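You operate a simulated robot arm through the tools that you are given. There is no shell and no other tool. Be economical: measure what you need, move in short steps, check, and stop when the job is done.

You are at the controls of a simulated two-armed robot. One attempt, no reset.

## Task
Sand the paint run off the white short leg, then brush it white.
Fine: black sanding block, green brush; both go back. Set down upright: black sanding block, green brush. A coat counts when it lies all over at full strength: go over it till it gets no stronger. What is to be rubbed or washed off counts as gone when no trace of it is left.

Only the result counts: the job must be done as asked and must still hold three seconds after the hand-in. Knocking over, shifting, dropping, spilling or breaking anything else fails it.

## Robot
Two 7-joint arms with two-finger grippers on one trunk, hanging from a carriage that runs on a gantry, over the field with the corners [-2.37, 0.098], [-2.37, -1.182], [0.33, -1.182], [0.33, 0.098] (x, y) and turns from -5.69 to 6.318 rad about z. Base frame: it is fixed where the carriage stands at the start and does not move with it; the origin is on the floor, on the carriage's upright axis, x ahead of it, y to its left, z up; the surface under the hand at the start is at about z = 0.85. Lengths are in m, angles in rad, forces in N, time in s.
The left shoulder is at the start at [0.04, 0.158, 1.177], the right one opposite. With the tool pointing down near the work surface each hand reaches from about 0.1 to 0.6 m from the robot's upright axis, wherever it stands, measured 20 degrees to its own side. Places, roughly: green brush (5x5x14 cm) [0.9, -0.1, 0.9]. Payload 1.96 kg a hand.
Tool frame (each hand has its own): the origin (TCP) lies between the finger pads and is the grasp point; the fingertips stand 0.02 m ahead of it; z points along the fingers, y is the line along which they close. The gripper opens to 0.072 m. The gripper's body begins 0.038 m behind the TCP.
Orientation is told as [roll, pitch, yaw] about the base's x, y, z axes, in that order, counted from this pose: with the fingers straight down and closing along the base's y, the tool's x points along the base's -x, its y along +y and its z along -z.

## Interface
- The arms move only by the tool play_rows. It takes "left_plan", "right_plan" or both (then of equal length, played together; a hand with none holds still); each is a list of rows, each an object of numbers (a shift or turn left out is 0, a gripper value left out holds the last): "ax", "ay", "az": the turn, a rotation vector about the tool's x, y, z in rad; "tx", "ty", "tz": the shift along the tool's x, y, z in m; "hand": the opening, from 0 (shut) to 1 (fully open). In form: [{"ax": .., "ay": .., "az": .., "tx": .., "ty": .., "tz": .., "hand": ..}, ...]. A call has 1 to 12 rows; each row is the pose to reach, as a shift and turn from the pose commanded when the call began, along the tool's axes at that moment. Each row takes 0.2 s and may step no farther than 0.05 m and 0.15 rad from the row before; otherwise, or with a gripper value out of range, the whole call is refused. A pose out of reach is approached as far as the arm can. The call stops where the force on the tool passes 40 N (or 10 N more than at its start, if that is more) or the arm is blocked; 0.2 s more then pass. The fingers move at their own pace (about 0.045 m/s each) and stop on an object; they squeeze with about 38 N. The grip force told is the motor's: it shows also when the fingers shut on nothing. Time passes only in rows, and 0.2 s behind the last, so rows that repeat a pose let the fingers close. The reply holds the time, the measured pose of the TCP, the force on the tool along the base axes, the opening and the grip force, in the units named above and with some noise, with the torque about the TCP (base axes, N m) and any sound that the robot's microphone picked up.
- Cameras (640 x 400 px; columns grow to the right, rows downward): "scene" is now at [0.217, -0.0016, 1.5215]; the picture's right is [-0.00, -1.00, 0.00], its down [-0.93, 0.00, -0.36] and it looks along [0.36, -0.00, -0.93] (base axes); focal length 214 px, centre (320, 200). "left" rides on the left gripper at [0.071, -0.019, -0.082] in its tool frame; the picture's right is [0.26, 0.97, 0.00], its down [-0.67, 0.18, -0.72] and it looks along [-0.69, 0.19, 0.70] (tool axes); focal length 280 px, centre (320, 200). "right" rides on the right gripper at [0.071, 0.019, -0.082] in its tool frame; the picture's right is [-0.26, 0.96, 0.00], its down [-0.67, -0.18, -0.72] and it looks along [-0.69, -0.19, 0.70] (tool axes); focal length 280 px, centre (320, 200). There is no depth. A picture from a camera that has moved, and an enlarged one, comes with that camera's place and axes in the base frame and with its lens.
- camera(camera): a new picture of that camera. It takes no simulated time.
- lift_body(by): slides the trunk up (or, below 0, down) by that many m; the arms and the scene camera ride with it, the base frame stays. It gives what a move gives, with no picture.
- roll_base(legs): drives the robot by 1 to 6 legs, each [ahead, left, turn to the left] in m, m and rad, along the robot's own axes; the way and the turn of a leg run together, so that a leg with both is an arc; at most 1.5 m and 3.142 rad a leg. The arms and the cameras ride along, it lands a little off, and it stops where it bumps. It keeps to its track: a leg is cut to what the track allows. It gives what a move gives.
- turn_head(pan, tilt): turns the head with the scene camera to pan (to the left, within 1.501 rad either way) and tilt (down, from -0.506 to 1.204), counted from straight ahead of the robot. It gives what a move gives.
- inspect(camera, box): a new picture of the part [left, top, right, bottom] of that camera's present view, enlarged. It takes no simulated time.
- sign_off(): hands the job in; it is judged then, once.

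Work in short steps. Places have to be worked out from the pictures, the camera data and where the tool is seen: move nearer, look again, correct. Check each grasp and each placing, and mend what went wrong. You have 120 turns and 88 pictures in all, those below and enlarged ones among them. Open the grippers and draw the arms clear of the work before you hand the job in, unless the task says otherwise; then end with one line.

The tools are called as a command line: name --argument value ..., lists and objects as JSON in quotes. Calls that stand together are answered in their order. play_rows: Moves the arms, as the interface text tells. Its arguments: {"type":"object","properties":{"left_plan":{"type":"array","items":{"type":"object","properties":{"ax":{"type":"number"},"ay":{"type":"number"},"az":{"type":"number"},"tx":{"type":"number"},"ty":{"type":"number"},"tz":{"type":"number"},"hand":{"type":"number"}}}},"right_plan":{"type":"array","items":{"type":"object","properties":{"ax":{"type":"number"},"ay":{"type":"number"},"az":{"type":"number"},"tx":{"type":"number"},"ty":{"type":"number"},"tz":{"type":"number"},"hand":{"type":"number"}}}}},"required":[]} The other tools are called the same way: lift_body (by) slides the trunk up or down; roll_base (legs) drives the base; turn_head (pan, tilt) turns the head that bears the scene camera; camera (camera) takes a picture; inspect (camera, box) takes an enlarged picture of a part of a camera's view; sign_off () hands the job in.

At the start:

```text
t: 0.0
left_tool_pos: [0.4146, 0.1666, 1.2518]
left_orientation: [0.001, 0.001, -0.001]
left_contact_force: [-1.0, -0.4, 0.8]
left_torque: [0.02, 0.0, 0.01]
left_width: 0.072
left_finger_force: 0.0
right_tool_pos: [0.3904, -0.1664, 1.3044]
right_orientation: [0.003, -0.002, -0.001]
right_contact_force: [-0.3, 0.5, 0.6]
right_torque: [-0.03, -0.01, 0.03]
right_width: 0.0717
right_finger_force: 0.0
trunk travel left (down, up): [-0.5, 0.34]
robot x, y, heading: [-0.0019, 0.0007, 0.002]
head pan, tilt: [-0.003, 1.197]
```

scene: 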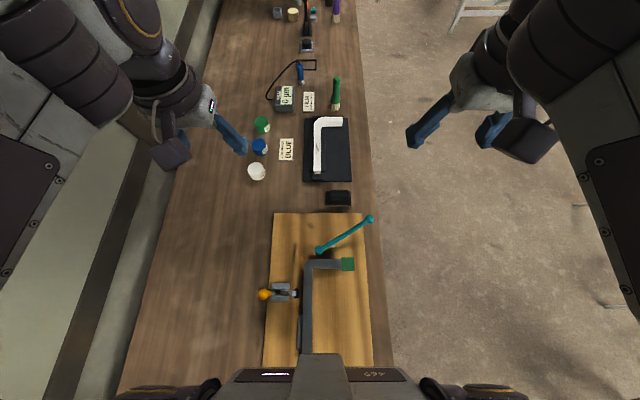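
right: 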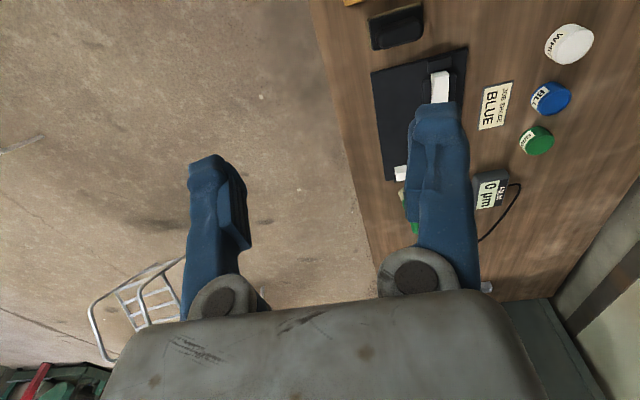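
left: 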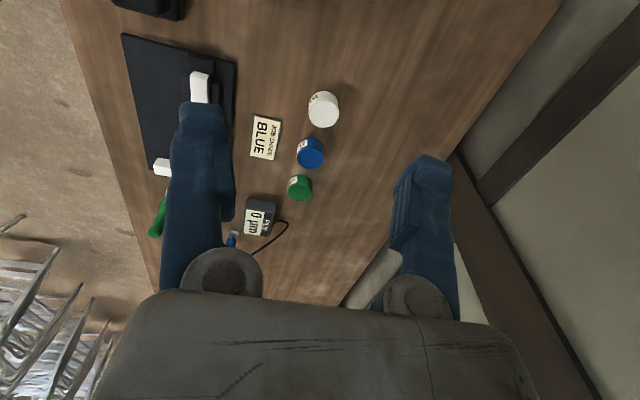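

I'll take a close look at the work zone first to identify the items and labels.

inspect --camera "scene" --box '[230, 50, 390, 150]'

inspect --camera "scene" --box '[230, 110, 390, 210]'

inspect --camera "scene" --box '[230, 200, 390, 300]'

inspect --camera "scene" --box '[230, 0, 390, 100]'

```text
4.00 times, centred on (310, 100) of scene
camera zoom: at [0.217, -0.0016, 1.5215], right [0.0, -1.0, 0.0], down [-0.93, 0.0, -0.36], along [0.36, 0.0, -0.93], focal length 858 px, centre (360, 600)
```

zoom: 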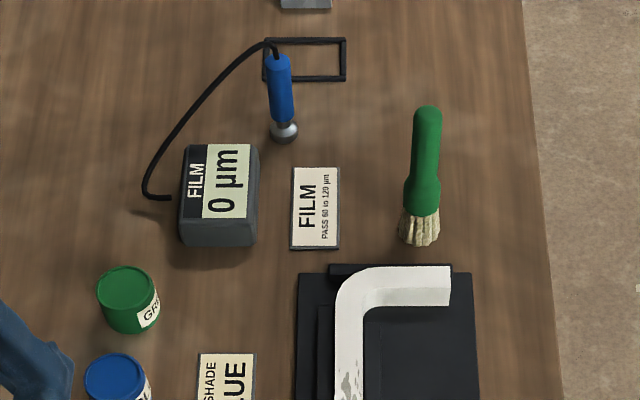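

```text
4.00 times, centred on (310, 160) of scene
camera zoom: at [0.217, -0.0016, 1.5215], right [0.0, -1.0, 0.0], down [-0.93, 0.0, -0.36], along [0.36, 0.0, -0.93], focal length 858 px, centre (360, 360)
```

zoom: 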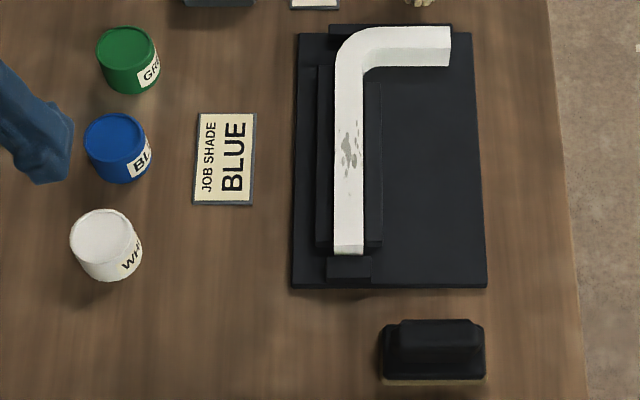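

```text
4.00 times, centred on (310, 250) of scene
camera zoom: at [0.217, -0.0016, 1.5215], right [0.0, -1.0, 0.0], down [-0.93, 0.0, -0.36], along [0.36, 0.0, -0.93], focal length 858 px, centre (360, 0)
```

zoom: 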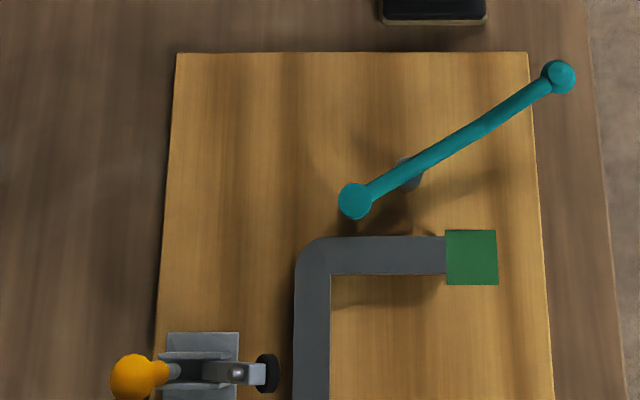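

```text
4.00 times, centred on (310, 50) of scene
camera zoom: at [0.217, -0.0016, 1.5215], right [0.0, -1.0, 0.0], down [-0.93, 0.0, -0.36], along [0.36, 0.0, -0.93], focal length 858 px, centre (360, 800)
```

zoom: 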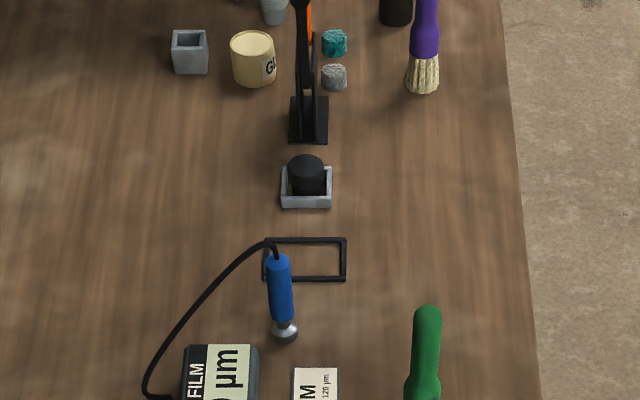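

The white L lies on a black fixture with its short leg toward −y at about x≈0.76, the block at ≈[0.47,−0.06], and the white pot at ≈[0.56,0.21]; the brush stands near [0.9,−0.1]. I drive ahead to see nearer.

roll_base --legs '[[0.25, 0, 0]]'

inspect --camera "scene" --box '[240, 150, 400, 250]'

camera --camera "right"

```text
t: 1.8
left_tool_pos: [0.6607, 0.1663, 1.2528]
left_orientation: [0.0, -0.001, 0.002]
left_contact_force: [-0.1, -0.2, 0.9]
left_torque: [-0.01, -0.01, -0.02]
left_width: 0.0717
left_finger_force: 0.1
right_tool_pos: [0.6371, -0.1659, 1.3042]
right_orientation: [0.002, 0.0, 0.0]
right_contact_force: [-0.8, -0.2, -0.4]
right_torque: [0.0, 0.03, 0.02]
right_width: 0.0721
right_finger_force: 0.2
trunk travel left (down, up): [-0.5, 0.34]
robot x, y, heading: [0.2451, 0.0004, 0.002]
head pan, tilt: [-0.003, 1.197]
```

```text
4.00 times, centred on (320, 200) of scene
camera zoom: at [0.4634, -0.0012, 1.5216], right [0.0, -1.0, 0.0], down [-0.93, 0.0, -0.36], along [0.36, 0.0, -0.93], focal length 858 px, centre (320, 200)
```

zoom: 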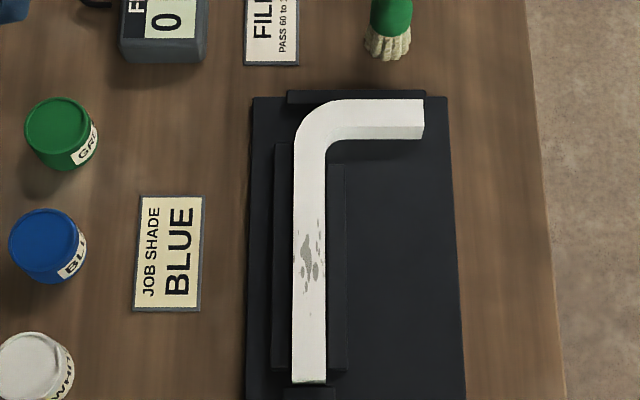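

```text
79 pictures are left
camera right: at [0.5658, -0.1471, 1.3871], right [0.26, 0.97, 0.0], down [0.67, -0.18, 0.72], along [0.69, -0.19, -0.7], focal length 280 px, centre (320, 200)
```

right: 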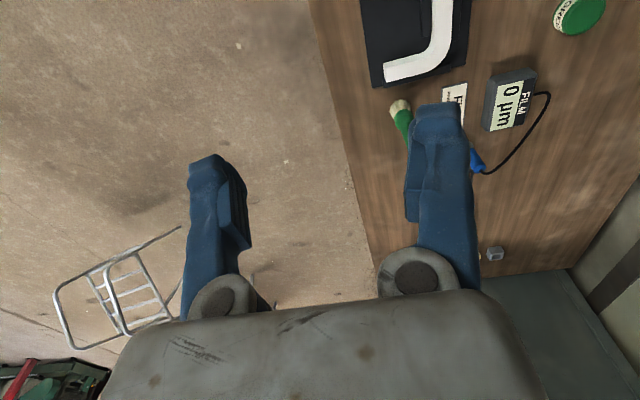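

No run is plain on the short leg yet; I zoom tighter on the leg and the pot.

inspect --camera "scene" --box '[308, 168, 356, 198]'

inspect --camera "right" --box '[360, 0, 480, 90]'

camera --camera "scene"

```text
13.33 times, centred on (332, 183) of scene
camera zoom: at [0.4634, -0.0012, 1.5216], right [0.0, -1.0, 0.0], down [-0.93, 0.0, -0.36], along [0.36, 0.0, -0.93], focal length 2860 px, centre (160, 427)
```

zoom: 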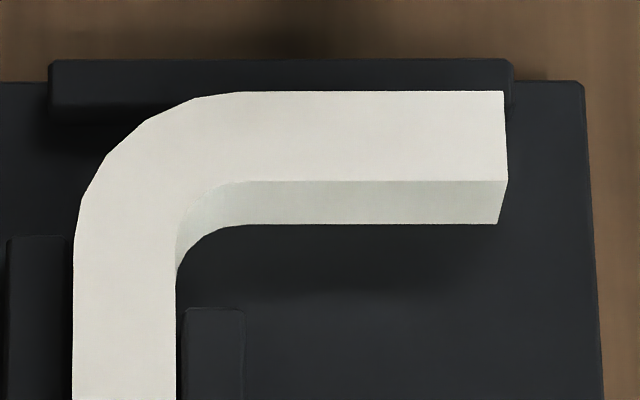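

```text
4.44 times, centred on (420, 45) of right
camera zoom: at [0.5658, -0.1471, 1.3871], right [0.26, 0.97, 0.0], down [0.67, -0.18, 0.72], along [0.69, -0.19, -0.7], focal length 1246 px, centre (-124, 889)
```

zoom: 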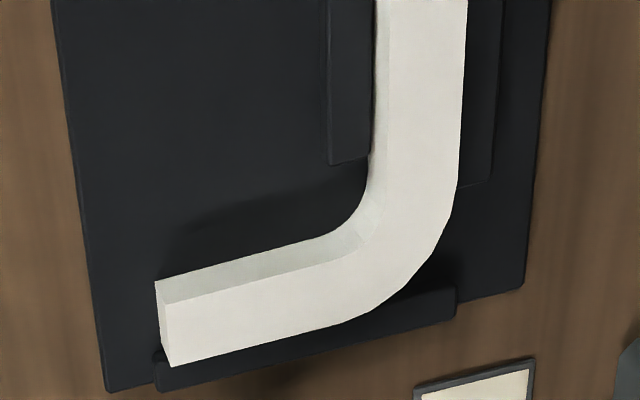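

```text
76 pictures are left
camera scene: at [0.4634, -0.0012, 1.5216], right [0.0, -1.0, 0.0], down [-0.93, 0.0, -0.36], along [0.36, 0.0, -0.93], focal length 214 px, centre (320, 200)
```

scene: 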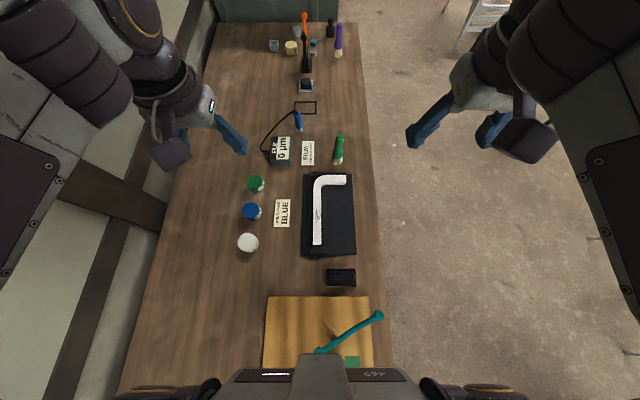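

Visible faces (top, −x side, end) look clean, so the run may be on the +x face or underside. I yaw the right hand around so its camera can look back at it.

play_rows --right_plan '[{"az": -0.15, "tx": -0.02, "ty": -0.005, "tz": 0.01}, {"az": -0.3, "tx": -0.04, "ty": -0.01, "tz": 0.02}, {"az": -0.45, "tx": -0.06, "ty": -0.02, "tz": 0.03}, {"az": -0.6, "tx": -0.08, "ty": -0.03, "tz": 0.04}, {"az": -0.75, "tx": -0.1, "ty": -0.04, "tz": 0.05}, {"az": -0.9, "tx": -0.12, "ty": -0.05, "tz": 0.06}, {"az": -1.05, "tx": -0.14, "ty": -0.05, "tz": 0.08}, {"az": -1.2, "tx": -0.16, "ty": -0.05, "tz": 0.1}, {"az": -1.35, "tx": -0.18, "ty": -0.05, "tz": 0.12}, {"az": -1.5, "tx": -0.2, "ty": -0.05, "tz": 0.14}, {"az": -1.65, "tx": -0.21, "ty": -0.05, "tz": 0.15}, {"az": -1.8, "tx": -0.22, "ty": -0.05, "tz": 0.16}]'

camera --camera "right"

```text
t: 4.4
left_tool_pos: [0.661, 0.1666, 1.2516]
left_orientation: [-0.003, 0.001, 0.0]
left_contact_force: [0.0, -0.4, -0.1]
left_torque: [0.03, 0.02, 0.01]
left_width: 0.0718
left_finger_force: 0.1
right_tool_pos: [0.8002, -0.2217, 1.1428]
right_orientation: [0.001, 0.002, 1.72]
right_contact_force: [0.2, -0.3, 0.0]
right_torque: [0.03, 0.03, 0.01]
right_width: 0.072
right_finger_force: 0.1
right hand out of reach, approached as far as the arm can: row 8, 9, 10, 11, 12
trunk travel left (down, up): [-0.5, 0.34]
robot x, y, heading: [0.2443, 0.0024, 0.0]
head pan, tilt: [-0.003, 1.197]
```

```text
75 pictures are left
camera right: at [0.7921, -0.2956, 1.225], right [-0.99, 0.12, 0.0], down [0.08, 0.7, 0.71], along [0.08, 0.71, -0.7], focal length 280 px, centre (320, 200)
```

right: 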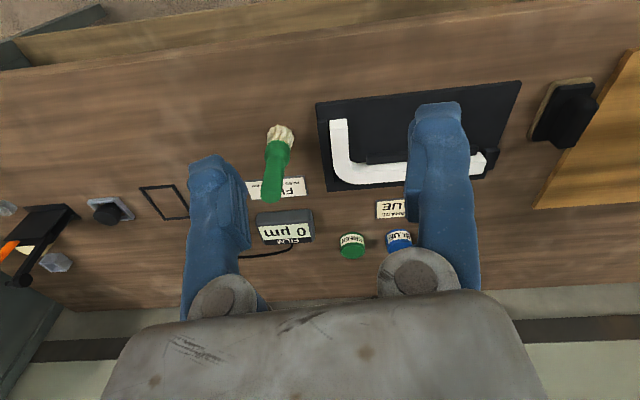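

The camera looks along +y now and shows the end face; I go forward and turn a bit more to see the +x side.

roll_base --legs '[[0.083, 0, 0]]'

play_rows --right_plan '[{"az": -0.15}, {"az": -0.3}, {"az": -0.45}, {"az": -0.6}, {"az": -0.75}, {"az": -0.9, "tz": 0.02}, {"az": -1.0, "tz": 0.04}]'

camera --camera "right"

```text
t: 5.5
left_tool_pos: [0.7437, 0.1659, 1.2525]
left_orientation: [0.0, 0.0, -0.003]
left_contact_force: [0.3, 1.0, -0.4]
left_torque: [-0.02, -0.01, 0.01]
left_width: 0.072
left_finger_force: 0.0
right_tool_pos: [0.8837, -0.2226, 1.1439]
right_orientation: [0.001, 0.001, 1.717]
right_contact_force: [0.5, -0.4, 0.1]
right_torque: [0.01, 0.02, 0.02]
right_width: 0.072
right_finger_force: 0.1
trunk travel left (down, up): [-0.5, 0.34]
robot x, y, heading: [0.3305, -0.0006, -0.001]
head pan, tilt: [-0.003, 1.197]
```

```text
t: 7.1
left_tool_pos: [0.7438, 0.1657, 1.2516]
left_orientation: [0.001, 0.0, -0.003]
left_contact_force: [1.0, 0.6, 0.3]
left_torque: [0.01, 0.04, -0.01]
left_width: 0.072
left_finger_force: 0.1
right_tool_pos: [0.8809, -0.224, 1.1027]
right_orientation: [0.001, -0.002, 2.72]
right_contact_force: [0.2, 0.0, -0.1]
right_torque: [0.03, 0.01, -0.01]
right_width: 0.0719
right_finger_force: 0.0
trunk travel left (down, up): [-0.5, 0.34]
robot x, y, heading: [0.3281, -0.0015, -0.004]
head pan, tilt: [-0.003, 1.197]
```

```text
74 pictures are left
camera right: at [0.9377, -0.2715, 1.185], right [-0.64, -0.77, 0.0], down [-0.54, 0.44, 0.72], along [-0.55, 0.45, -0.7], focal length 280 px, centre (320, 200)
```

right: 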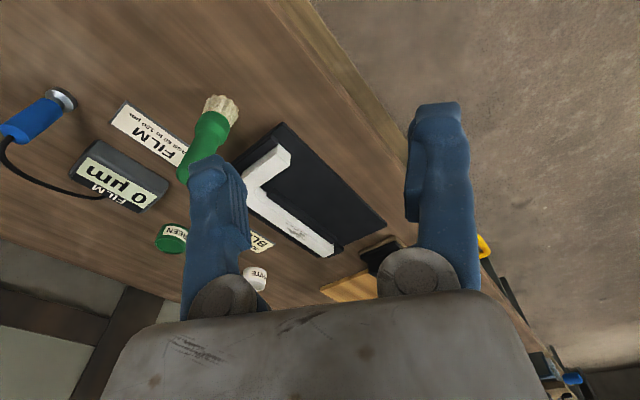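

Zooming in on the leg from this new side.

inspect --camera "right" --box '[235, 120, 347, 190]'

```text
5.71 times, centred on (291, 155) of right
camera zoom: at [0.9377, -0.2715, 1.185], right [-0.64, -0.77, 0.0], down [-0.54, 0.44, 0.72], along [-0.55, 0.45, -0.7], focal length 1602 px, centre (486, 457)
```

zoom: 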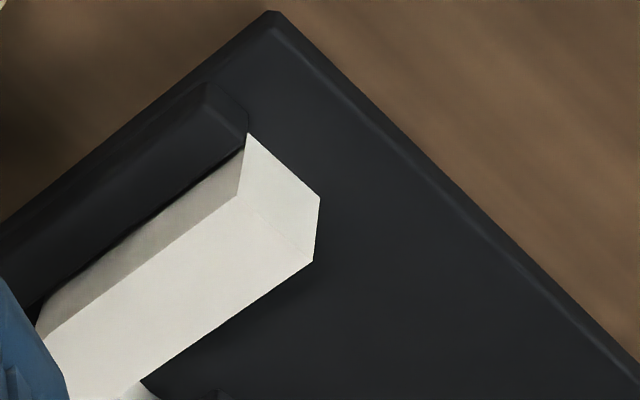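

All the faces seen (top, +x, end, −x) look clean; before guessing, I look at the grey piece in the clamp too. Raise the hand and roll back.

play_rows --right_plan '[{"tz": -0.04}, {"tz": -0.08}, {"tz": -0.12}, {"tz": -0.16}]'

roll_base --legs '[[-0.8, 0, 0]]'

camera --camera "scene"

camera --camera "right"

```text
t: 8.1
left_tool_pos: [0.7438, 0.1652, 1.2536]
left_orientation: [0.001, -0.001, -0.002]
left_contact_force: [-0.2, -1.0, 0.0]
left_torque: [-0.02, -0.01, -0.03]
left_width: 0.0717
left_finger_force: 0.0
right_tool_pos: [0.8482, -0.2341, 1.2448]
right_orientation: [0.001, -0.002, 2.715]
right_contact_force: [0.0, -0.3, -0.7]
right_torque: [0.0, 0.05, 0.0]
right_width: 0.0722
right_finger_force: 0.1
right hand out of reach, approached as far as the arm can: row 2, 3, 4
trunk travel left (down, up): [-0.5, 0.34]
robot x, y, heading: [0.3292, 0.0009, -0.001]
head pan, tilt: [-0.003, 1.197]
```

```text
t: 12.2
left_tool_pos: [-0.0264, 0.1675, 1.253]
left_orientation: [-0.002, -0.001, 0.012]
left_contact_force: [-0.5, -1.2, 0.5]
left_torque: [-0.06, -0.03, -0.03]
left_width: 0.072
left_finger_force: 0.0
right_tool_pos: [0.0861, -0.23, 1.2437]
right_orientation: [0.0, -0.001, 2.731]
right_contact_force: [0.1, 0.3, 1.2]
right_torque: [0.01, -0.01, 0.01]
right_width: 0.072
right_finger_force: 0.1
trunk travel left (down, up): [-0.5, 0.34]
robot x, y, heading: [-0.4408, -0.0064, 0.012]
head pan, tilt: [-0.003, 1.197]
```

```text
72 pictures are left
camera scene: at [-0.2211, -0.0029, 1.5215], right [0.01, -1.0, 0.0], down [-0.93, -0.01, -0.36], along [0.36, 0.0, -0.93], focal length 214 px, centre (320, 200)
```

scene: 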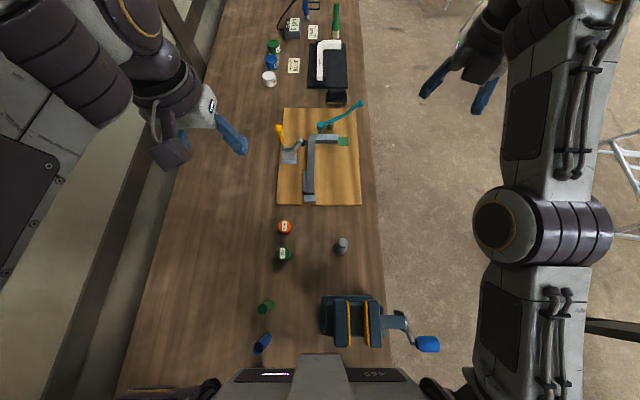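

```text
71 pictures are left
camera right: at [0.1416, -0.2764, 1.3262], right [-0.63, -0.78, 0.0], down [-0.54, 0.44, 0.72], along [-0.56, 0.45, -0.7], focal length 280 px, centre (320, 200)
```

right: 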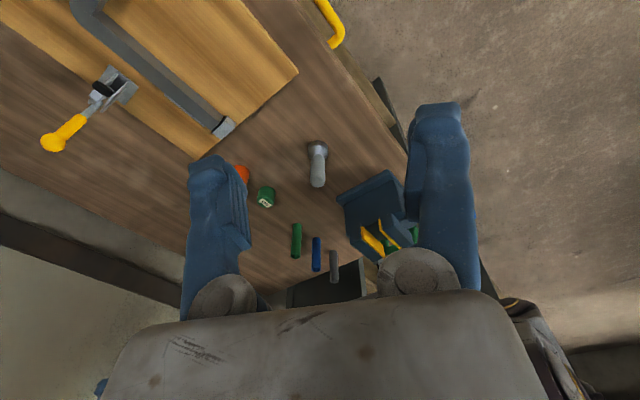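

The bench goes on farther back with more stations; I survey the rest of it.

roll_base --legs '[[-0.75, 0, 0]]'

camera --camera "scene"

roll_base --legs '[[-0.75, 0, 0]]'

camera --camera "scene"

```text
t: 14.1
left_tool_pos: [-0.1968, 0.1571, 1.2649]
left_orientation: [0.0, -0.031, -0.004]
left_contact_force: [0.0, -0.9, 0.0]
left_torque: [-0.01, 0.0, -0.03]
left_width: 0.0718
left_finger_force: 0.0
right_tool_pos: [-0.0941, -0.242, 1.2595]
right_orientation: [-0.011, 0.027, 2.713]
right_contact_force: [-0.3, 0.1, -0.9]
right_torque: [-0.02, 0.0, -0.03]
right_width: 0.072
right_finger_force: 0.0
trunk travel left (down, up): [-0.5, 0.34]
robot x, y, heading: [-0.6416, -0.0069, -0.005]
head pan, tilt: [-0.003, 1.197]
stopped in leg 1: the robot was blocked; the commanded pose is now the measured one
```

```text
70 pictures are left
camera scene: at [-0.4027, -0.0092, 1.5279], right [-0.01, -1.0, 0.0], down [-0.92, 0.01, -0.39], along [0.39, 0.0, -0.92], focal length 214 px, centre (320, 200)
```

scene: 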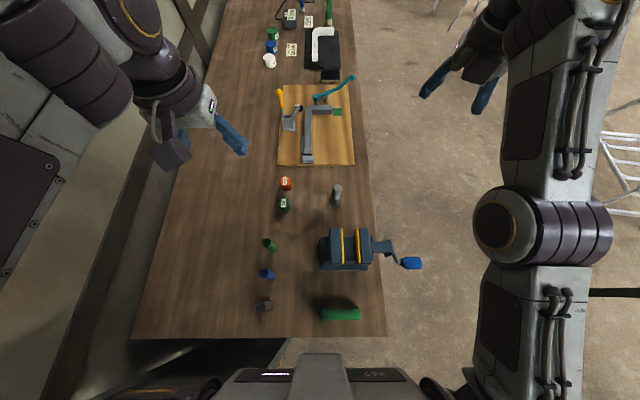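

```text
t: 14.9
left_tool_pos: [-0.196, 0.1547, 1.2633]
left_orientation: [0.002, -0.026, -0.009]
left_contact_force: [0.5, 0.5, 0.5]
left_torque: [0.02, -0.01, 0.02]
left_width: 0.072
left_finger_force: 0.0
right_tool_pos: [-0.0949, -0.2442, 1.2577]
right_orientation: [-0.007, 0.023, 2.708]
right_contact_force: [-0.1, 0.0, 0.3]
right_torque: [0.01, 0.0, 0.02]
right_width: 0.0722
right_finger_force: 0.1
trunk travel left (down, up): [-0.5, 0.34]
robot x, y, heading: [-0.6371, -0.0037, -0.012]
head pan, tilt: [-0.003, 1.197]
stopped in leg 1: the robot was blocked; the commanded pose is now the measured one
```

```text
69 pictures are left
camera scene: at [-0.4022, -0.0106, 1.527], right [-0.01, -1.0, 0.0], down [-0.92, 0.01, -0.39], along [0.39, 0.0, -0.92], focal length 214 px, centre (320, 200)
```

scene: 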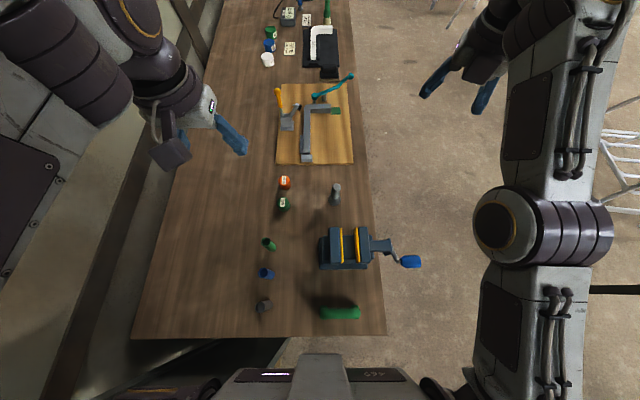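

The only white workpiece is the L in the black jig; the grey marks on it may be the run. I drive forward again and inspect those marks up close.

roll_base --legs '[[0.85, 0, 0]]'

inspect --camera "scene" --box '[300, 170, 364, 210]'

camera --camera "scene"

```text
t: 19.4
left_tool_pos: [0.6354, 0.1468, 1.2521]
left_orientation: [0.0, -0.001, -0.011]
left_contact_force: [-0.6, 0.2, 0.5]
left_torque: [0.01, 0.03, 0.0]
left_width: 0.072
left_finger_force: 0.0
right_tool_pos: [0.7361, -0.2537, 1.2451]
right_orientation: [0.002, 0.0, 2.706]
right_contact_force: [0.0, -0.2, -0.4]
right_torque: [-0.02, -0.01, 0.0]
right_width: 0.0719
right_finger_force: 0.1
trunk travel left (down, up): [-0.5, 0.34]
robot x, y, heading: [0.2227, -0.0109, -0.011]
head pan, tilt: [-0.003, 1.197]
```

```text
10.00 times, centred on (332, 190) of scene
camera zoom: at [0.4363, -0.0182, 1.5215], right [-0.01, -1.0, 0.0], down [-0.93, 0.01, -0.36], along [0.36, -0.01, -0.93], focal length 2145 px, centre (200, 300)
```

zoom: 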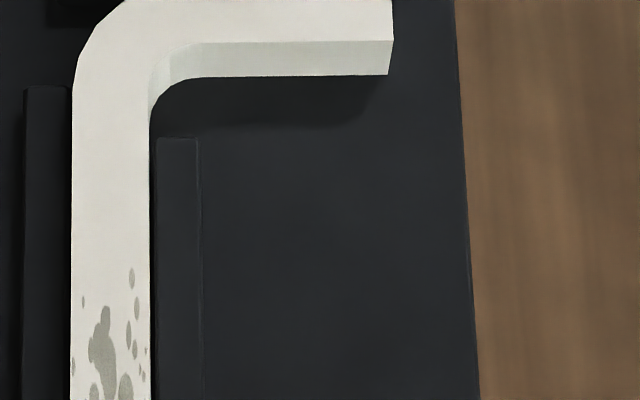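

```text
67 pictures are left
camera scene: at [0.4363, -0.0182, 1.5215], right [-0.01, -1.0, 0.0], down [-0.93, 0.01, -0.36], along [0.36, -0.01, -0.93], focal length 214 px, centre (320, 200)
```

scene: 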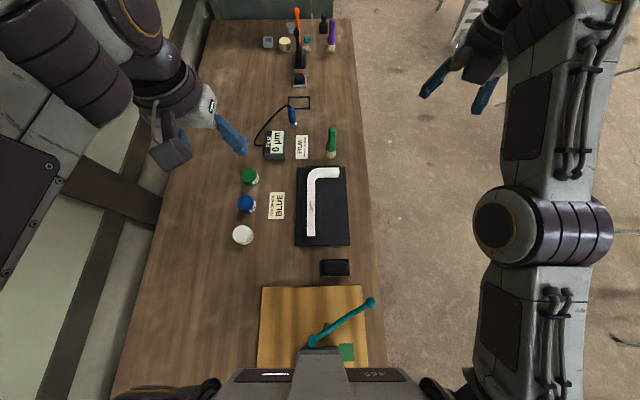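

The marks look like drip streaks. I inspect the lower half of the bar and the pots/block.

inspect --camera "scene" --box '[288, 200, 352, 240]'

inspect --camera "scene" --box '[225, 160, 297, 250]'

inspect --camera "scene" --box '[250, 240, 394, 400]'

```text
10.00 times, centred on (320, 220) of scene
camera zoom: at [0.4363, -0.0182, 1.5215], right [-0.01, -1.0, 0.0], down [-0.93, 0.01, -0.36], along [0.36, -0.01, -0.93], focal length 2145 px, centre (320, 0)
```

zoom: 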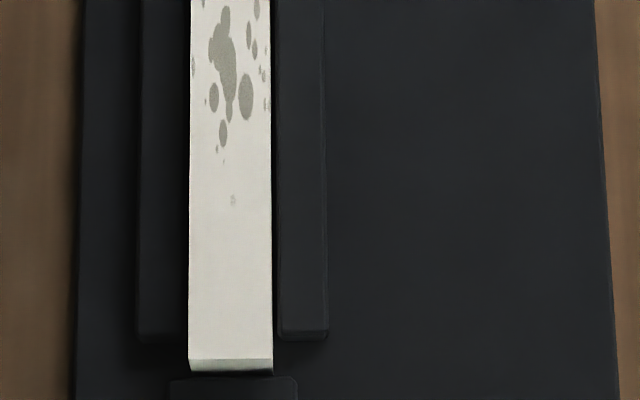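

```text
4.44 times, centred on (261, 205) of scene
camera zoom: at [0.4363, -0.0182, 1.5215], right [-0.01, -1.0, 0.0], down [-0.93, 0.01, -0.36], along [0.36, -0.01, -0.93], focal length 953 px, centre (582, 178)
```

zoom: 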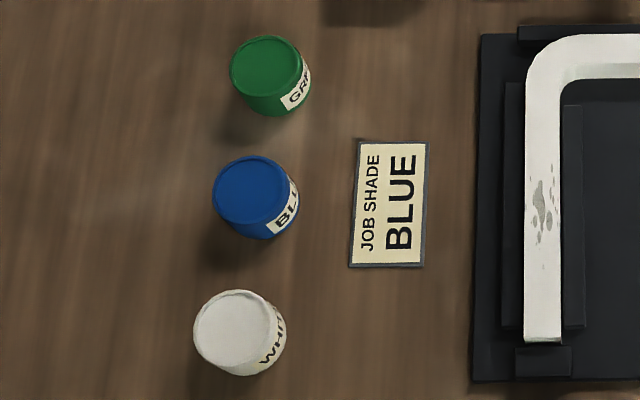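

```text
2.50 times, centred on (322, 320) of scene
camera zoom: at [0.4363, -0.0182, 1.5215], right [-0.01, -1.0, 0.0], down [-0.93, 0.01, -0.36], along [0.36, -0.01, -0.93], focal length 536 px, centre (315, -100)
```

zoom: 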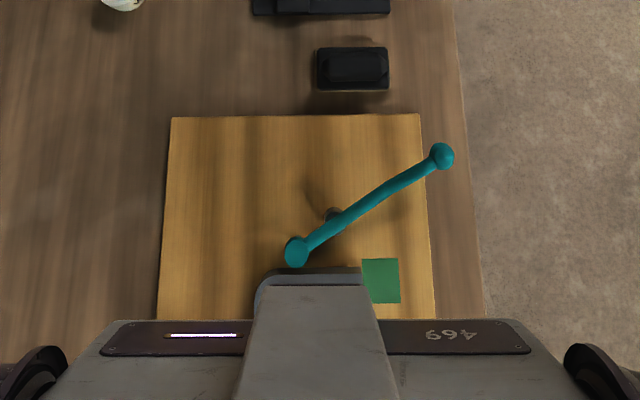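

I take the drip marks to be the run. Next, bring the right hand above the sanding block (≈[0.48,−0.066]) with the fingers set to close along x, and look.

play_rows --right_plan '[{"az": 0.14, "tx": -0.038, "ty": -0.007, "tz": 0.01}, {"az": 0.28, "tx": -0.076, "ty": -0.014, "tz": 0.02}, {"az": 0.42, "tx": -0.115, "ty": -0.021, "tz": 0.03}, {"az": 0.56, "tx": -0.155, "ty": -0.029, "tz": 0.045}, {"az": 0.7, "tx": -0.195, "ty": -0.037, "tz": 0.06}, {"az": 0.84, "tx": -0.235, "ty": -0.044, "tz": 0.08}, {"az": 0.98, "tx": -0.27, "ty": -0.051, "tz": 0.1}, {"az": 1.12, "tx": -0.3, "ty": -0.057, "tz": 0.12}, {"az": 1.136, "tx": -0.31, "ty": -0.059, "tz": 0.145}]'

camera --camera "right"

```text
t: 21.4
left_tool_pos: [0.6354, 0.1464, 1.2527]
left_orientation: [0.0, 0.0, -0.013]
left_contact_force: [-0.8, -0.7, 0.3]
left_torque: [0.0, 0.03, 0.01]
left_width: 0.072
left_finger_force: 0.1
right_tool_pos: [0.477, -0.0679, 1.0957]
right_orientation: [-0.002, 0.004, 1.573]
right_contact_force: [-0.5, -0.1, 1.3]
right_torque: [-0.03, 0.01, 0.0]
right_width: 0.0722
right_finger_force: 0.2
right hand out of reach, approached as far as the arm can: row 6, 7, 8
trunk travel left (down, up): [-0.5, 0.34]
robot x, y, heading: [0.2182, -0.0166, -0.009]
head pan, tilt: [-0.003, 1.197]
```

```text
63 pictures are left
camera right: at [0.4572, -0.1382, 1.1777], right [-0.97, 0.26, 0.0], down [0.18, 0.68, 0.71], along [0.19, 0.69, -0.7], focal length 280 px, centre (320, 200)
```

right: 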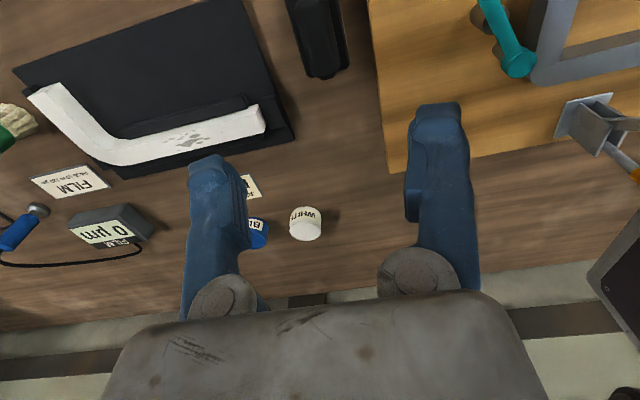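

The block is under the hand; I lower to see it between the fingers.

play_rows --right_plan '[{"tz": 0.04, "ty": -0.002}, {"tz": 0.08, "ty": -0.004}, {"tz": 0.12, "ty": -0.006}]'

camera --camera "right"

inspect --camera "scene" --box '[280, 220, 400, 295]'

```text
t: 22.2
left_tool_pos: [0.6358, 0.1465, 1.2528]
left_orientation: [0.0, -0.002, -0.01]
left_contact_force: [-0.4, -0.9, 0.3]
left_torque: [-0.02, 0.01, 0.0]
left_width: 0.0722
left_finger_force: 0.1
right_tool_pos: [0.4888, -0.07, 0.9781]
right_orientation: [-0.001, 0.002, 1.569]
right_contact_force: [-0.7, 0.1, -0.6]
right_torque: [-0.02, 0.0, 0.01]
right_width: 0.072
right_finger_force: 0.2
trunk travel left (down, up): [-0.5, 0.34]
robot x, y, heading: [0.2177, -0.0127, -0.014]
head pan, tilt: [-0.003, 1.197]
```

```text
62 pictures are left
camera right: at [0.4703, -0.1398, 1.0597], right [-0.97, 0.26, 0.0], down [0.18, 0.68, 0.71], along [0.19, 0.69, -0.7], focal length 280 px, centre (320, 200)
```

right: 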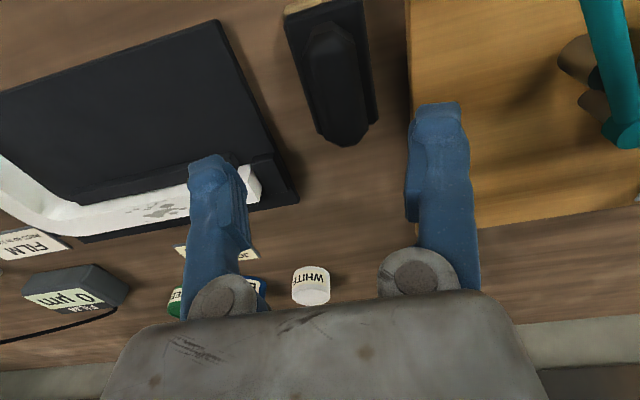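

```text
5.33 times, centred on (340, 258) of scene
camera zoom: at [0.4363, -0.0181, 1.5216], right [-0.01, -1.0, 0.0], down [-0.93, 0.01, -0.36], along [0.36, -0.01, -0.93], focal length 1144 px, centre (213, -107)
```

zoom: 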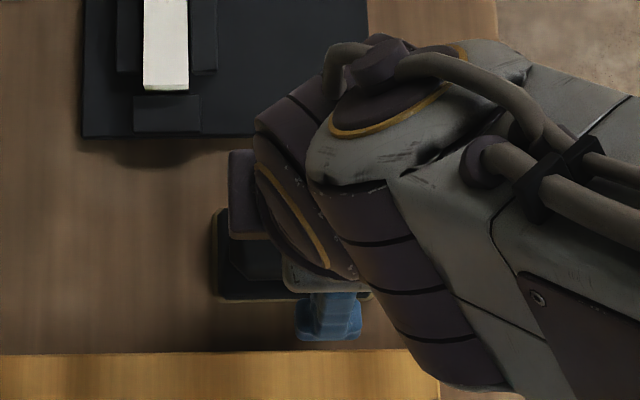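

I judge the block centre at ≈[0.4785,−0.064]. Shift there and descend to TCP z≈0.895.

play_rows --right_plan '[{"ty": 0.0103, "tx": -0.006, "tz": 0.0}, {"ty": 0.0103, "tx": -0.006, "tz": 0.03}, {"ty": 0.0103, "tx": -0.006, "tz": 0.055}, {"ty": 0.0103, "tx": -0.006, "tz": 0.07}, {"ty": 0.0103, "tx": -0.006, "tz": 0.082}]'

camera --camera "right"

```text
t: 23.4
left_tool_pos: [0.6353, 0.1476, 1.2521]
left_orientation: [-0.001, -0.002, -0.011]
left_contact_force: [-1.0, -0.4, 0.1]
left_torque: [-0.02, 0.0, 0.0]
left_width: 0.072
left_finger_force: 0.0
right_tool_pos: [0.4757, -0.0639, 0.8962]
right_orientation: [0.003, 0.001, 1.571]
right_contact_force: [0.0, -0.3, 0.6]
right_torque: [0.0, 0.02, -0.02]
right_width: 0.072
right_finger_force: 0.1
trunk travel left (down, up): [-0.5, 0.34]
robot x, y, heading: [0.2207, -0.0145, -0.016]
head pan, tilt: [-0.003, 1.197]
```

```text
60 pictures are left
camera right: at [0.4563, -0.1352, 0.9779], right [-0.97, 0.26, 0.0], down [0.18, 0.68, 0.71], along [0.19, 0.69, -0.7], focal length 280 px, centre (320, 200)
```

right: 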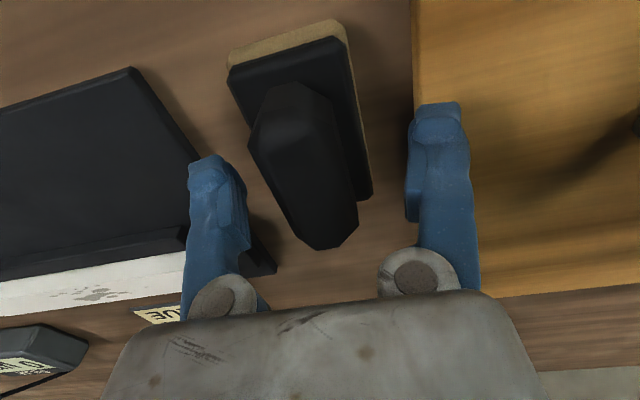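

The handle sits between the fingers; close and read the grip.

play_rows --right_plan '[{"hand": 0}, {"hand": 0}, {"hand": 0}, {"hand": 0}, {"hand": 0}]'

camera --camera "right"

```text
t: 24.6
left_tool_pos: [0.6358, 0.147, 1.2517]
left_orientation: [0.001, -0.001, -0.011]
left_contact_force: [0.0, -0.5, 0.2]
left_torque: [0.02, 0.0, -0.02]
left_width: 0.072
left_finger_force: 0.0
right_tool_pos: [0.4763, -0.0641, 0.896]
right_orientation: [0.002, 0.002, 1.571]
right_contact_force: [0.7, 0.1, 0.7]
right_torque: [-0.03, -0.01, 0.01]
right_width: 0.0288
right_finger_force: 37.9
trunk travel left (down, up): [-0.5, 0.34]
robot x, y, heading: [0.2188, -0.0121, -0.011]
head pan, tilt: [-0.003, 1.197]
```

```text
59 pictures are left
camera right: at [0.4564, -0.1352, 0.9781], right [-0.96, 0.26, 0.0], down [0.18, 0.68, 0.71], along [0.19, 0.69, -0.7], focal length 280 px, centre (320, 200)
```

right: 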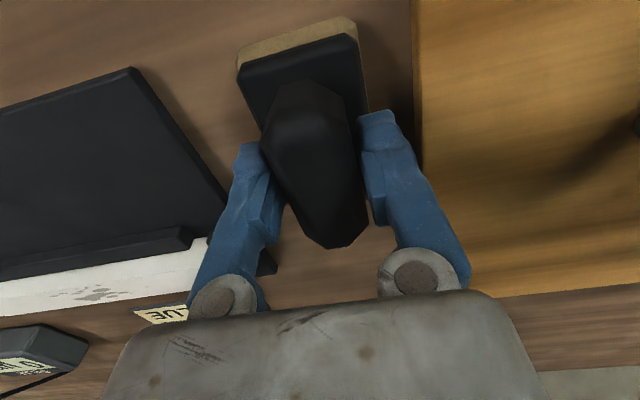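

Firm grip (28.8 mm). Lift and carry the block over the marks at ≈[0.65,0.003], staying above the bar, then check.

play_rows --right_plan '[{"tz": -0.03}, {"tz": -0.06}, {"tz": -0.08}, {"tz": -0.08, "ty": -0.04, "tx": -0.017}, {"tz": -0.08, "ty": -0.08, "tx": -0.034}, {"tz": -0.08, "ty": -0.12, "tx": -0.05}, {"tz": -0.08, "ty": -0.16, "tx": -0.067}, {"tz": -0.065, "ty": -0.174, "tx": -0.067}, {"tz": -0.055, "ty": -0.174, "tx": -0.067}]'

camera --camera "right"

```text
t: 26.6
left_tool_pos: [0.6356, 0.1466, 1.2516]
left_orientation: [0.0, 0.0, -0.012]
left_contact_force: [0.3, 0.6, 0.1]
left_torque: [-0.05, 0.01, 0.0]
left_width: 0.0719
left_finger_force: 0.0
right_tool_pos: [0.6471, 0.0027, 0.9502]
right_orientation: [0.001, 0.0, 1.569]
right_contact_force: [1.0, -0.1, -1.6]
right_torque: [0.07, 0.01, 0.0]
right_width: 0.0286
right_finger_force: 37.7
trunk travel left (down, up): [-0.5, 0.34]
robot x, y, heading: [0.2189, -0.0146, -0.015]
head pan, tilt: [-0.003, 1.197]
```

```text
58 pictures are left
camera right: at [0.6284, -0.067, 1.0321], right [-0.97, 0.26, 0.0], down [0.18, 0.68, 0.71], along [0.19, 0.69, -0.7], focal length 280 px, centre (320, 200)
```

right: 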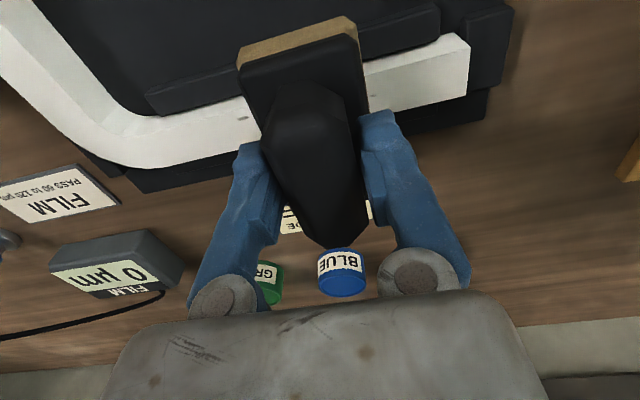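

Block hovers over the marks; descend in fine steps to find contact.

play_rows --right_plan '[{"tz": 0.008}, {"tz": 0.014}, {"tz": 0.018}, {"tz": 0.021}, {"tz": 0.024}]'

```text
t: 27.9
left_tool_pos: [0.6361, 0.1472, 1.2527]
left_orientation: [0.002, 0.0, -0.011]
left_contact_force: [1.2, -0.4, -0.6]
left_torque: [0.0, -0.02, 0.02]
left_width: 0.0719
left_finger_force: 0.1
right_tool_pos: [0.6488, 0.0045, 0.9318]
right_orientation: [0.0, 0.0, 1.571]
right_contact_force: [-11.8, -3.6, 37.5]
right_torque: [-0.03, 0.6, 0.02]
right_width: 0.029
right_finger_force: 37.9
trunk travel left (down, up): [-0.5, 0.34]
robot x, y, heading: [0.2202, -0.0168, -0.008]
head pan, tilt: [-0.003, 1.197]
```

Contact at z≈0.932 (37 N). I ease off a little and rub back and forth along x.

play_rows --right_plan '[{"tz": -0.003}, {"tz": -0.003, "ty": 0.03}, {"tz": -0.003, "ty": 0.06}, {"tz": -0.003, "ty": 0.03}, {"tz": -0.003, "ty": 0.0}, {"tz": -0.003, "ty": -0.03}, {"tz": -0.003, "ty": -0.055}, {"tz": -0.003, "ty": -0.03}, {"tz": -0.003, "ty": 0.0}]'

camera --camera "right"

```text
t: 29.9
left_tool_pos: [0.635, 0.147, 1.2533]
left_orientation: [-0.001, -0.001, -0.012]
left_contact_force: [0.2, -0.3, 0.6]
left_torque: [-0.04, -0.01, 0.0]
left_width: 0.0721
left_finger_force: 0.1
right_tool_pos: [0.6474, 0.005, 0.9323]
right_orientation: [0.002, 0.002, 1.569]
right_contact_force: [-0.6, 1.1, -1.0]
right_torque: [0.01, -0.02, -0.02]
right_width: 0.0291
right_finger_force: 37.8
right hand out of reach, approached as far as the arm can: row 7
trunk travel left (down, up): [-0.5, 0.34]
robot x, y, heading: [0.2191, -0.013, -0.013]
head pan, tilt: [-0.003, 1.197]
```

```text
57 pictures are left
camera right: at [0.6285, -0.0662, 1.0137], right [-0.96, 0.26, 0.0], down [0.18, 0.68, 0.71], along [0.19, 0.69, -0.7], focal length 280 px, centre (320, 200)
```

right: 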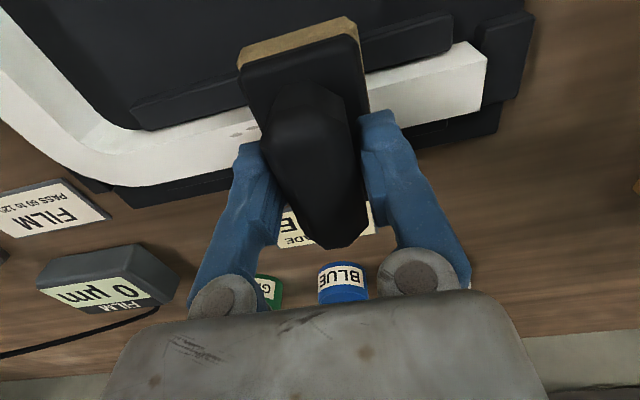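

Contact was lost and the reach was short at the far end; lift the block 2 cm and roll ahead 8 cm for more reach.

play_rows --right_plan '[{"tz": -0.02}, {"tz": -0.03}]'

roll_base --legs '[[0.08, 0, 0.012]]'

camera --camera "right"

```text
t: 30.4
left_tool_pos: [0.6344, 0.1472, 1.2516]
left_orientation: [0.0, -0.001, -0.01]
left_contact_force: [0.1, 0.0, -0.1]
left_torque: [0.0, -0.01, 0.0]
left_width: 0.072
left_finger_force: 0.1
right_tool_pos: [0.6498, 0.0046, 0.9606]
right_orientation: [0.001, 0.0, 1.57]
right_contact_force: [0.0, -0.3, -3.2]
right_torque: [-0.04, 0.0, 0.01]
right_width: 0.0289
right_finger_force: 37.4
trunk travel left (down, up): [-0.5, 0.34]
robot x, y, heading: [0.2197, -0.0149, -0.018]
head pan, tilt: [-0.003, 1.197]
```

```text
t: 31.5
left_tool_pos: [0.713, 0.1519, 1.2529]
left_orientation: [0.0, -0.002, -0.002]
left_contact_force: [-0.4, -0.5, 0.2]
left_torque: [0.0, 0.02, 0.02]
left_width: 0.0721
left_finger_force: 0.1
right_tool_pos: [0.7293, 0.0083, 0.9604]
right_orientation: [0.0, 0.002, 1.582]
right_contact_force: [0.4, -0.3, -1.8]
right_torque: [-0.01, 0.01, 0.0]
right_width: 0.0287
right_finger_force: 38.4
trunk travel left (down, up): [-0.5, 0.34]
robot x, y, heading: [0.2987, -0.0151, -0.001]
head pan, tilt: [-0.003, 1.197]
```

```text
56 pictures are left
camera right: at [0.7109, -0.0627, 1.0421], right [-0.97, 0.25, 0.0], down [0.18, 0.68, 0.71], along [0.18, 0.69, -0.7], focal length 280 px, centre (320, 200)
```

right: 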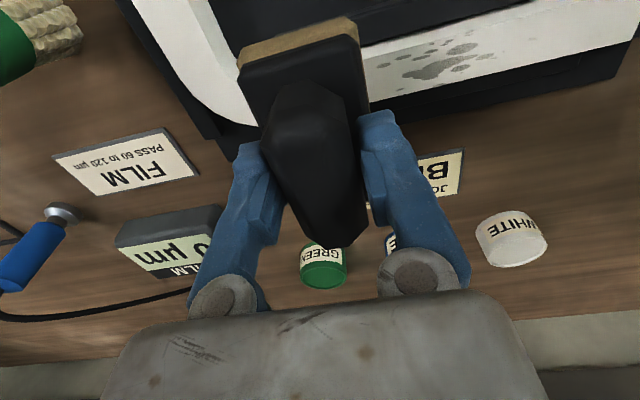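

Marks are still there. Move back over them and press down again.

play_rows --right_plan '[{"ty": 0.04, "tx": 0.002, "az": 0.01}, {"ty": 0.079, "tx": 0.004, "az": 0.01}, {"ty": 0.079, "tx": 0.004, "az": 0.01, "tz": 0.02}, {"ty": 0.079, "tx": 0.004, "az": 0.01, "tz": 0.026}, {"ty": 0.079, "tx": 0.004, "az": 0.01, "tz": 0.029}, {"ty": 0.079, "tx": 0.004, "az": 0.01, "tz": 0.031}]'

```text
t: 33.0
left_tool_pos: [0.713, 0.1493, 1.2531]
left_orientation: [0.0, -0.001, -0.001]
left_contact_force: [-0.6, -0.6, 0.1]
left_torque: [0.02, 0.04, 0.0]
left_width: 0.0721
left_finger_force: 0.1
right_tool_pos: [0.6485, 0.0034, 0.9298]
right_orientation: [-0.001, -0.001, 1.572]
right_contact_force: [-6.5, -4.1, 25.4]
right_torque: [-0.12, 0.27, 0.04]
right_width: 0.0289
right_finger_force: 38.0
trunk travel left (down, up): [-0.5, 0.34]
robot x, y, heading: [0.2993, -0.0099, -0.001]
head pan, tilt: [-0.003, 1.197]
stopped in row 6 (right hand): the force on the tool passed its limit at 44 N (the readings are from after the stop); the commanded pose is now the measured one
```

Contact at ~0.930. Rub with ~1 mm of press.

play_rows --right_plan '[{"tz": 0.001, "ty": 0.025}, {"tz": 0.001, "ty": 0.05}, {"tz": 0.001, "ty": 0.025}, {"tz": 0.001, "ty": 0.0}, {"tz": 0.001, "ty": -0.03}, {"tz": 0.001, "ty": -0.06}, {"tz": 0.001, "ty": -0.03}, {"tz": 0.001, "ty": 0.0}, {"tz": 0.001, "ty": 0.025}, {"tz": 0.001, "ty": 0.05}, {"tz": 0.001, "ty": 0.025}, {"tz": 0.001, "ty": 0.0}]'

```text
t: 33.6
left_tool_pos: [0.7167, 0.1501, 1.2523]
left_orientation: [-0.001, -0.003, -0.001]
left_contact_force: [-0.5, 0.3, 0.4]
left_torque: [0.01, 0.02, 0.01]
left_width: 0.0719
left_finger_force: 0.1
right_tool_pos: [0.6098, 0.0044, 0.9303]
right_orientation: [-0.001, -0.002, 1.57]
right_contact_force: [2.4, -3.3, 23.4]
right_torque: [-0.05, 0.13, -0.16]
right_width: 0.0289
right_finger_force: 38.0
trunk travel left (down, up): [-0.5, 0.34]
robot x, y, heading: [0.2995, -0.0154, -0.002]
head pan, tilt: [-0.003, 1.197]
stopped in row 3 (right hand): the force on the tool passed its limit at 56 N (the readings are from after the stop); the commanded pose is now the measured one
```

Too much force; ease 1 mm up and stroke with slow reversals.

play_rows --right_plan '[{"tz": -0.001}, {"tz": -0.001, "ty": -0.02}, {"tz": -0.001, "ty": -0.04}, {"tz": -0.001, "ty": -0.06}, {"tz": -0.001, "ty": -0.08}, {"tz": -0.001, "ty": -0.09}, {"tz": -0.001, "ty": -0.08}, {"tz": -0.001, "ty": -0.06}, {"tz": -0.001, "ty": -0.04}, {"tz": -0.001, "ty": -0.02}, {"tz": -0.001, "ty": 0.0}]'

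camera --camera "right"

```text
t: 34.2
left_tool_pos: [0.7134, 0.1493, 1.2515]
left_orientation: [0.0, 0.001, -0.002]
left_contact_force: [-0.1, -0.6, -0.1]
left_torque: [-0.02, 0.03, 0.01]
left_width: 0.0721
left_finger_force: 0.1
right_tool_pos: [0.6109, 0.004, 0.9311]
right_orientation: [0.016, 0.002, 1.576]
right_contact_force: [-9.7, -3.9, 16.5]
right_torque: [-0.12, -0.02, -0.04]
right_width: 0.0288
right_finger_force: 38.1
trunk travel left (down, up): [-0.5, 0.34]
robot x, y, heading: [0.3012, -0.0141, -0.0]
head pan, tilt: [-0.003, 1.197]
stopped in row 2 (right hand): the force on the tool passed its limit at 50 N (the readings are from after the stop); the commanded pose is now the measured one
```

```text
55 pictures are left
camera right: at [0.5931, -0.0668, 1.0127], right [-0.97, 0.26, 0.02], down [0.19, 0.68, 0.71], along [0.17, 0.69, -0.7], focal length 280 px, centre (320, 200)
```

right: 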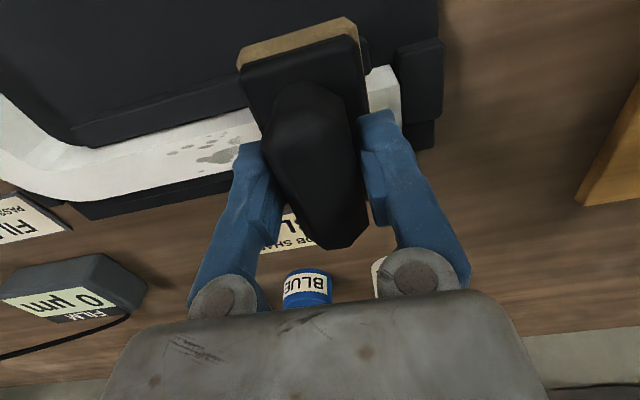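

Keep contact lighter: raise another 0.8 mm and stroke toward +x in small steps.

play_rows --right_plan '[{"tz": -0.001}, {"tz": -0.001, "ty": -0.015}, {"tz": -0.001, "ty": -0.03}, {"tz": -0.001, "ty": -0.045}, {"tz": -0.001, "ty": -0.06}, {"tz": -0.001, "ty": -0.075}, {"tz": -0.001, "ty": -0.09}, {"tz": -0.001, "ty": -0.075}, {"tz": -0.001, "ty": -0.06}, {"tz": -0.001, "ty": -0.045}, {"tz": -0.001, "ty": -0.03}, {"tz": -0.001, "ty": -0.015}]'

```text
t: 35.7
left_tool_pos: [0.7129, 0.1509, 1.2508]
left_orientation: [0.001, 0.001, -0.002]
left_contact_force: [0.1, 0.0, 0.9]
left_torque: [0.01, -0.02, -0.01]
left_width: 0.0719
left_finger_force: 0.1
right_tool_pos: [0.6905, 0.0084, 0.9311]
right_orientation: [0.022, -0.002, 1.577]
right_contact_force: [-13.7, -3.6, 20.7]
right_torque: [-0.14, 0.06, -0.02]
right_width: 0.0288
right_finger_force: 37.9
trunk travel left (down, up): [-0.5, 0.34]
robot x, y, heading: [0.298, -0.0112, -0.002]
head pan, tilt: [-0.003, 1.197]
stopped in row 7 (right hand): the force on the tool passed its limit at 47 N (the readings are from after the stop); the commanded pose is now the measured one
```

That stroke went through; lift, level the tool, and check the marks.

play_rows --right_plan '[{"tz": -0.015, "ay": 0.022}, {"tz": -0.03, "ay": 0.022, "ty": -0.03}, {"tz": -0.03, "ay": 0.022, "ty": -0.07, "tx": 0.004}]'

inspect --camera "right" --box '[340, 0, 640, 188]'

```text
t: 36.5
left_tool_pos: [0.7137, 0.1516, 1.2523]
left_orientation: [0.0, 0.0, -0.001]
left_contact_force: [-0.2, -0.2, -0.3]
left_torque: [0.03, -0.02, 0.03]
left_width: 0.072
left_finger_force: 0.1
right_tool_pos: [0.761, -0.0033, 0.9617]
right_orientation: [0.019, 0.02, 1.58]
right_contact_force: [-0.1, -0.4, -2.6]
right_torque: [0.06, 0.03, 0.04]
right_width: 0.0293
right_finger_force: 38.1
right hand out of reach, approached as far as the arm can: row 3
trunk travel left (down, up): [-0.5, 0.34]
robot x, y, heading: [0.2968, -0.0195, -0.006]
head pan, tilt: [-0.003, 1.197]
```

```text
2.13 times, centred on (490, 94) of right
camera zoom: at [0.7434, -0.0723, 1.0467], right [-0.97, 0.25, 0.01], down [0.19, 0.69, 0.7], along [0.17, 0.68, -0.72], focal length 597 px, centre (-42, 426)
```

zoom: 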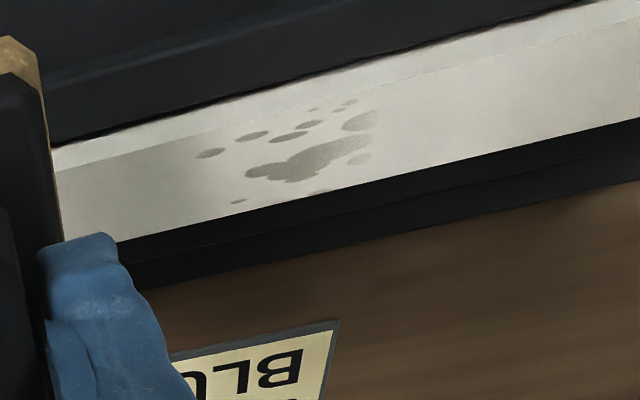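

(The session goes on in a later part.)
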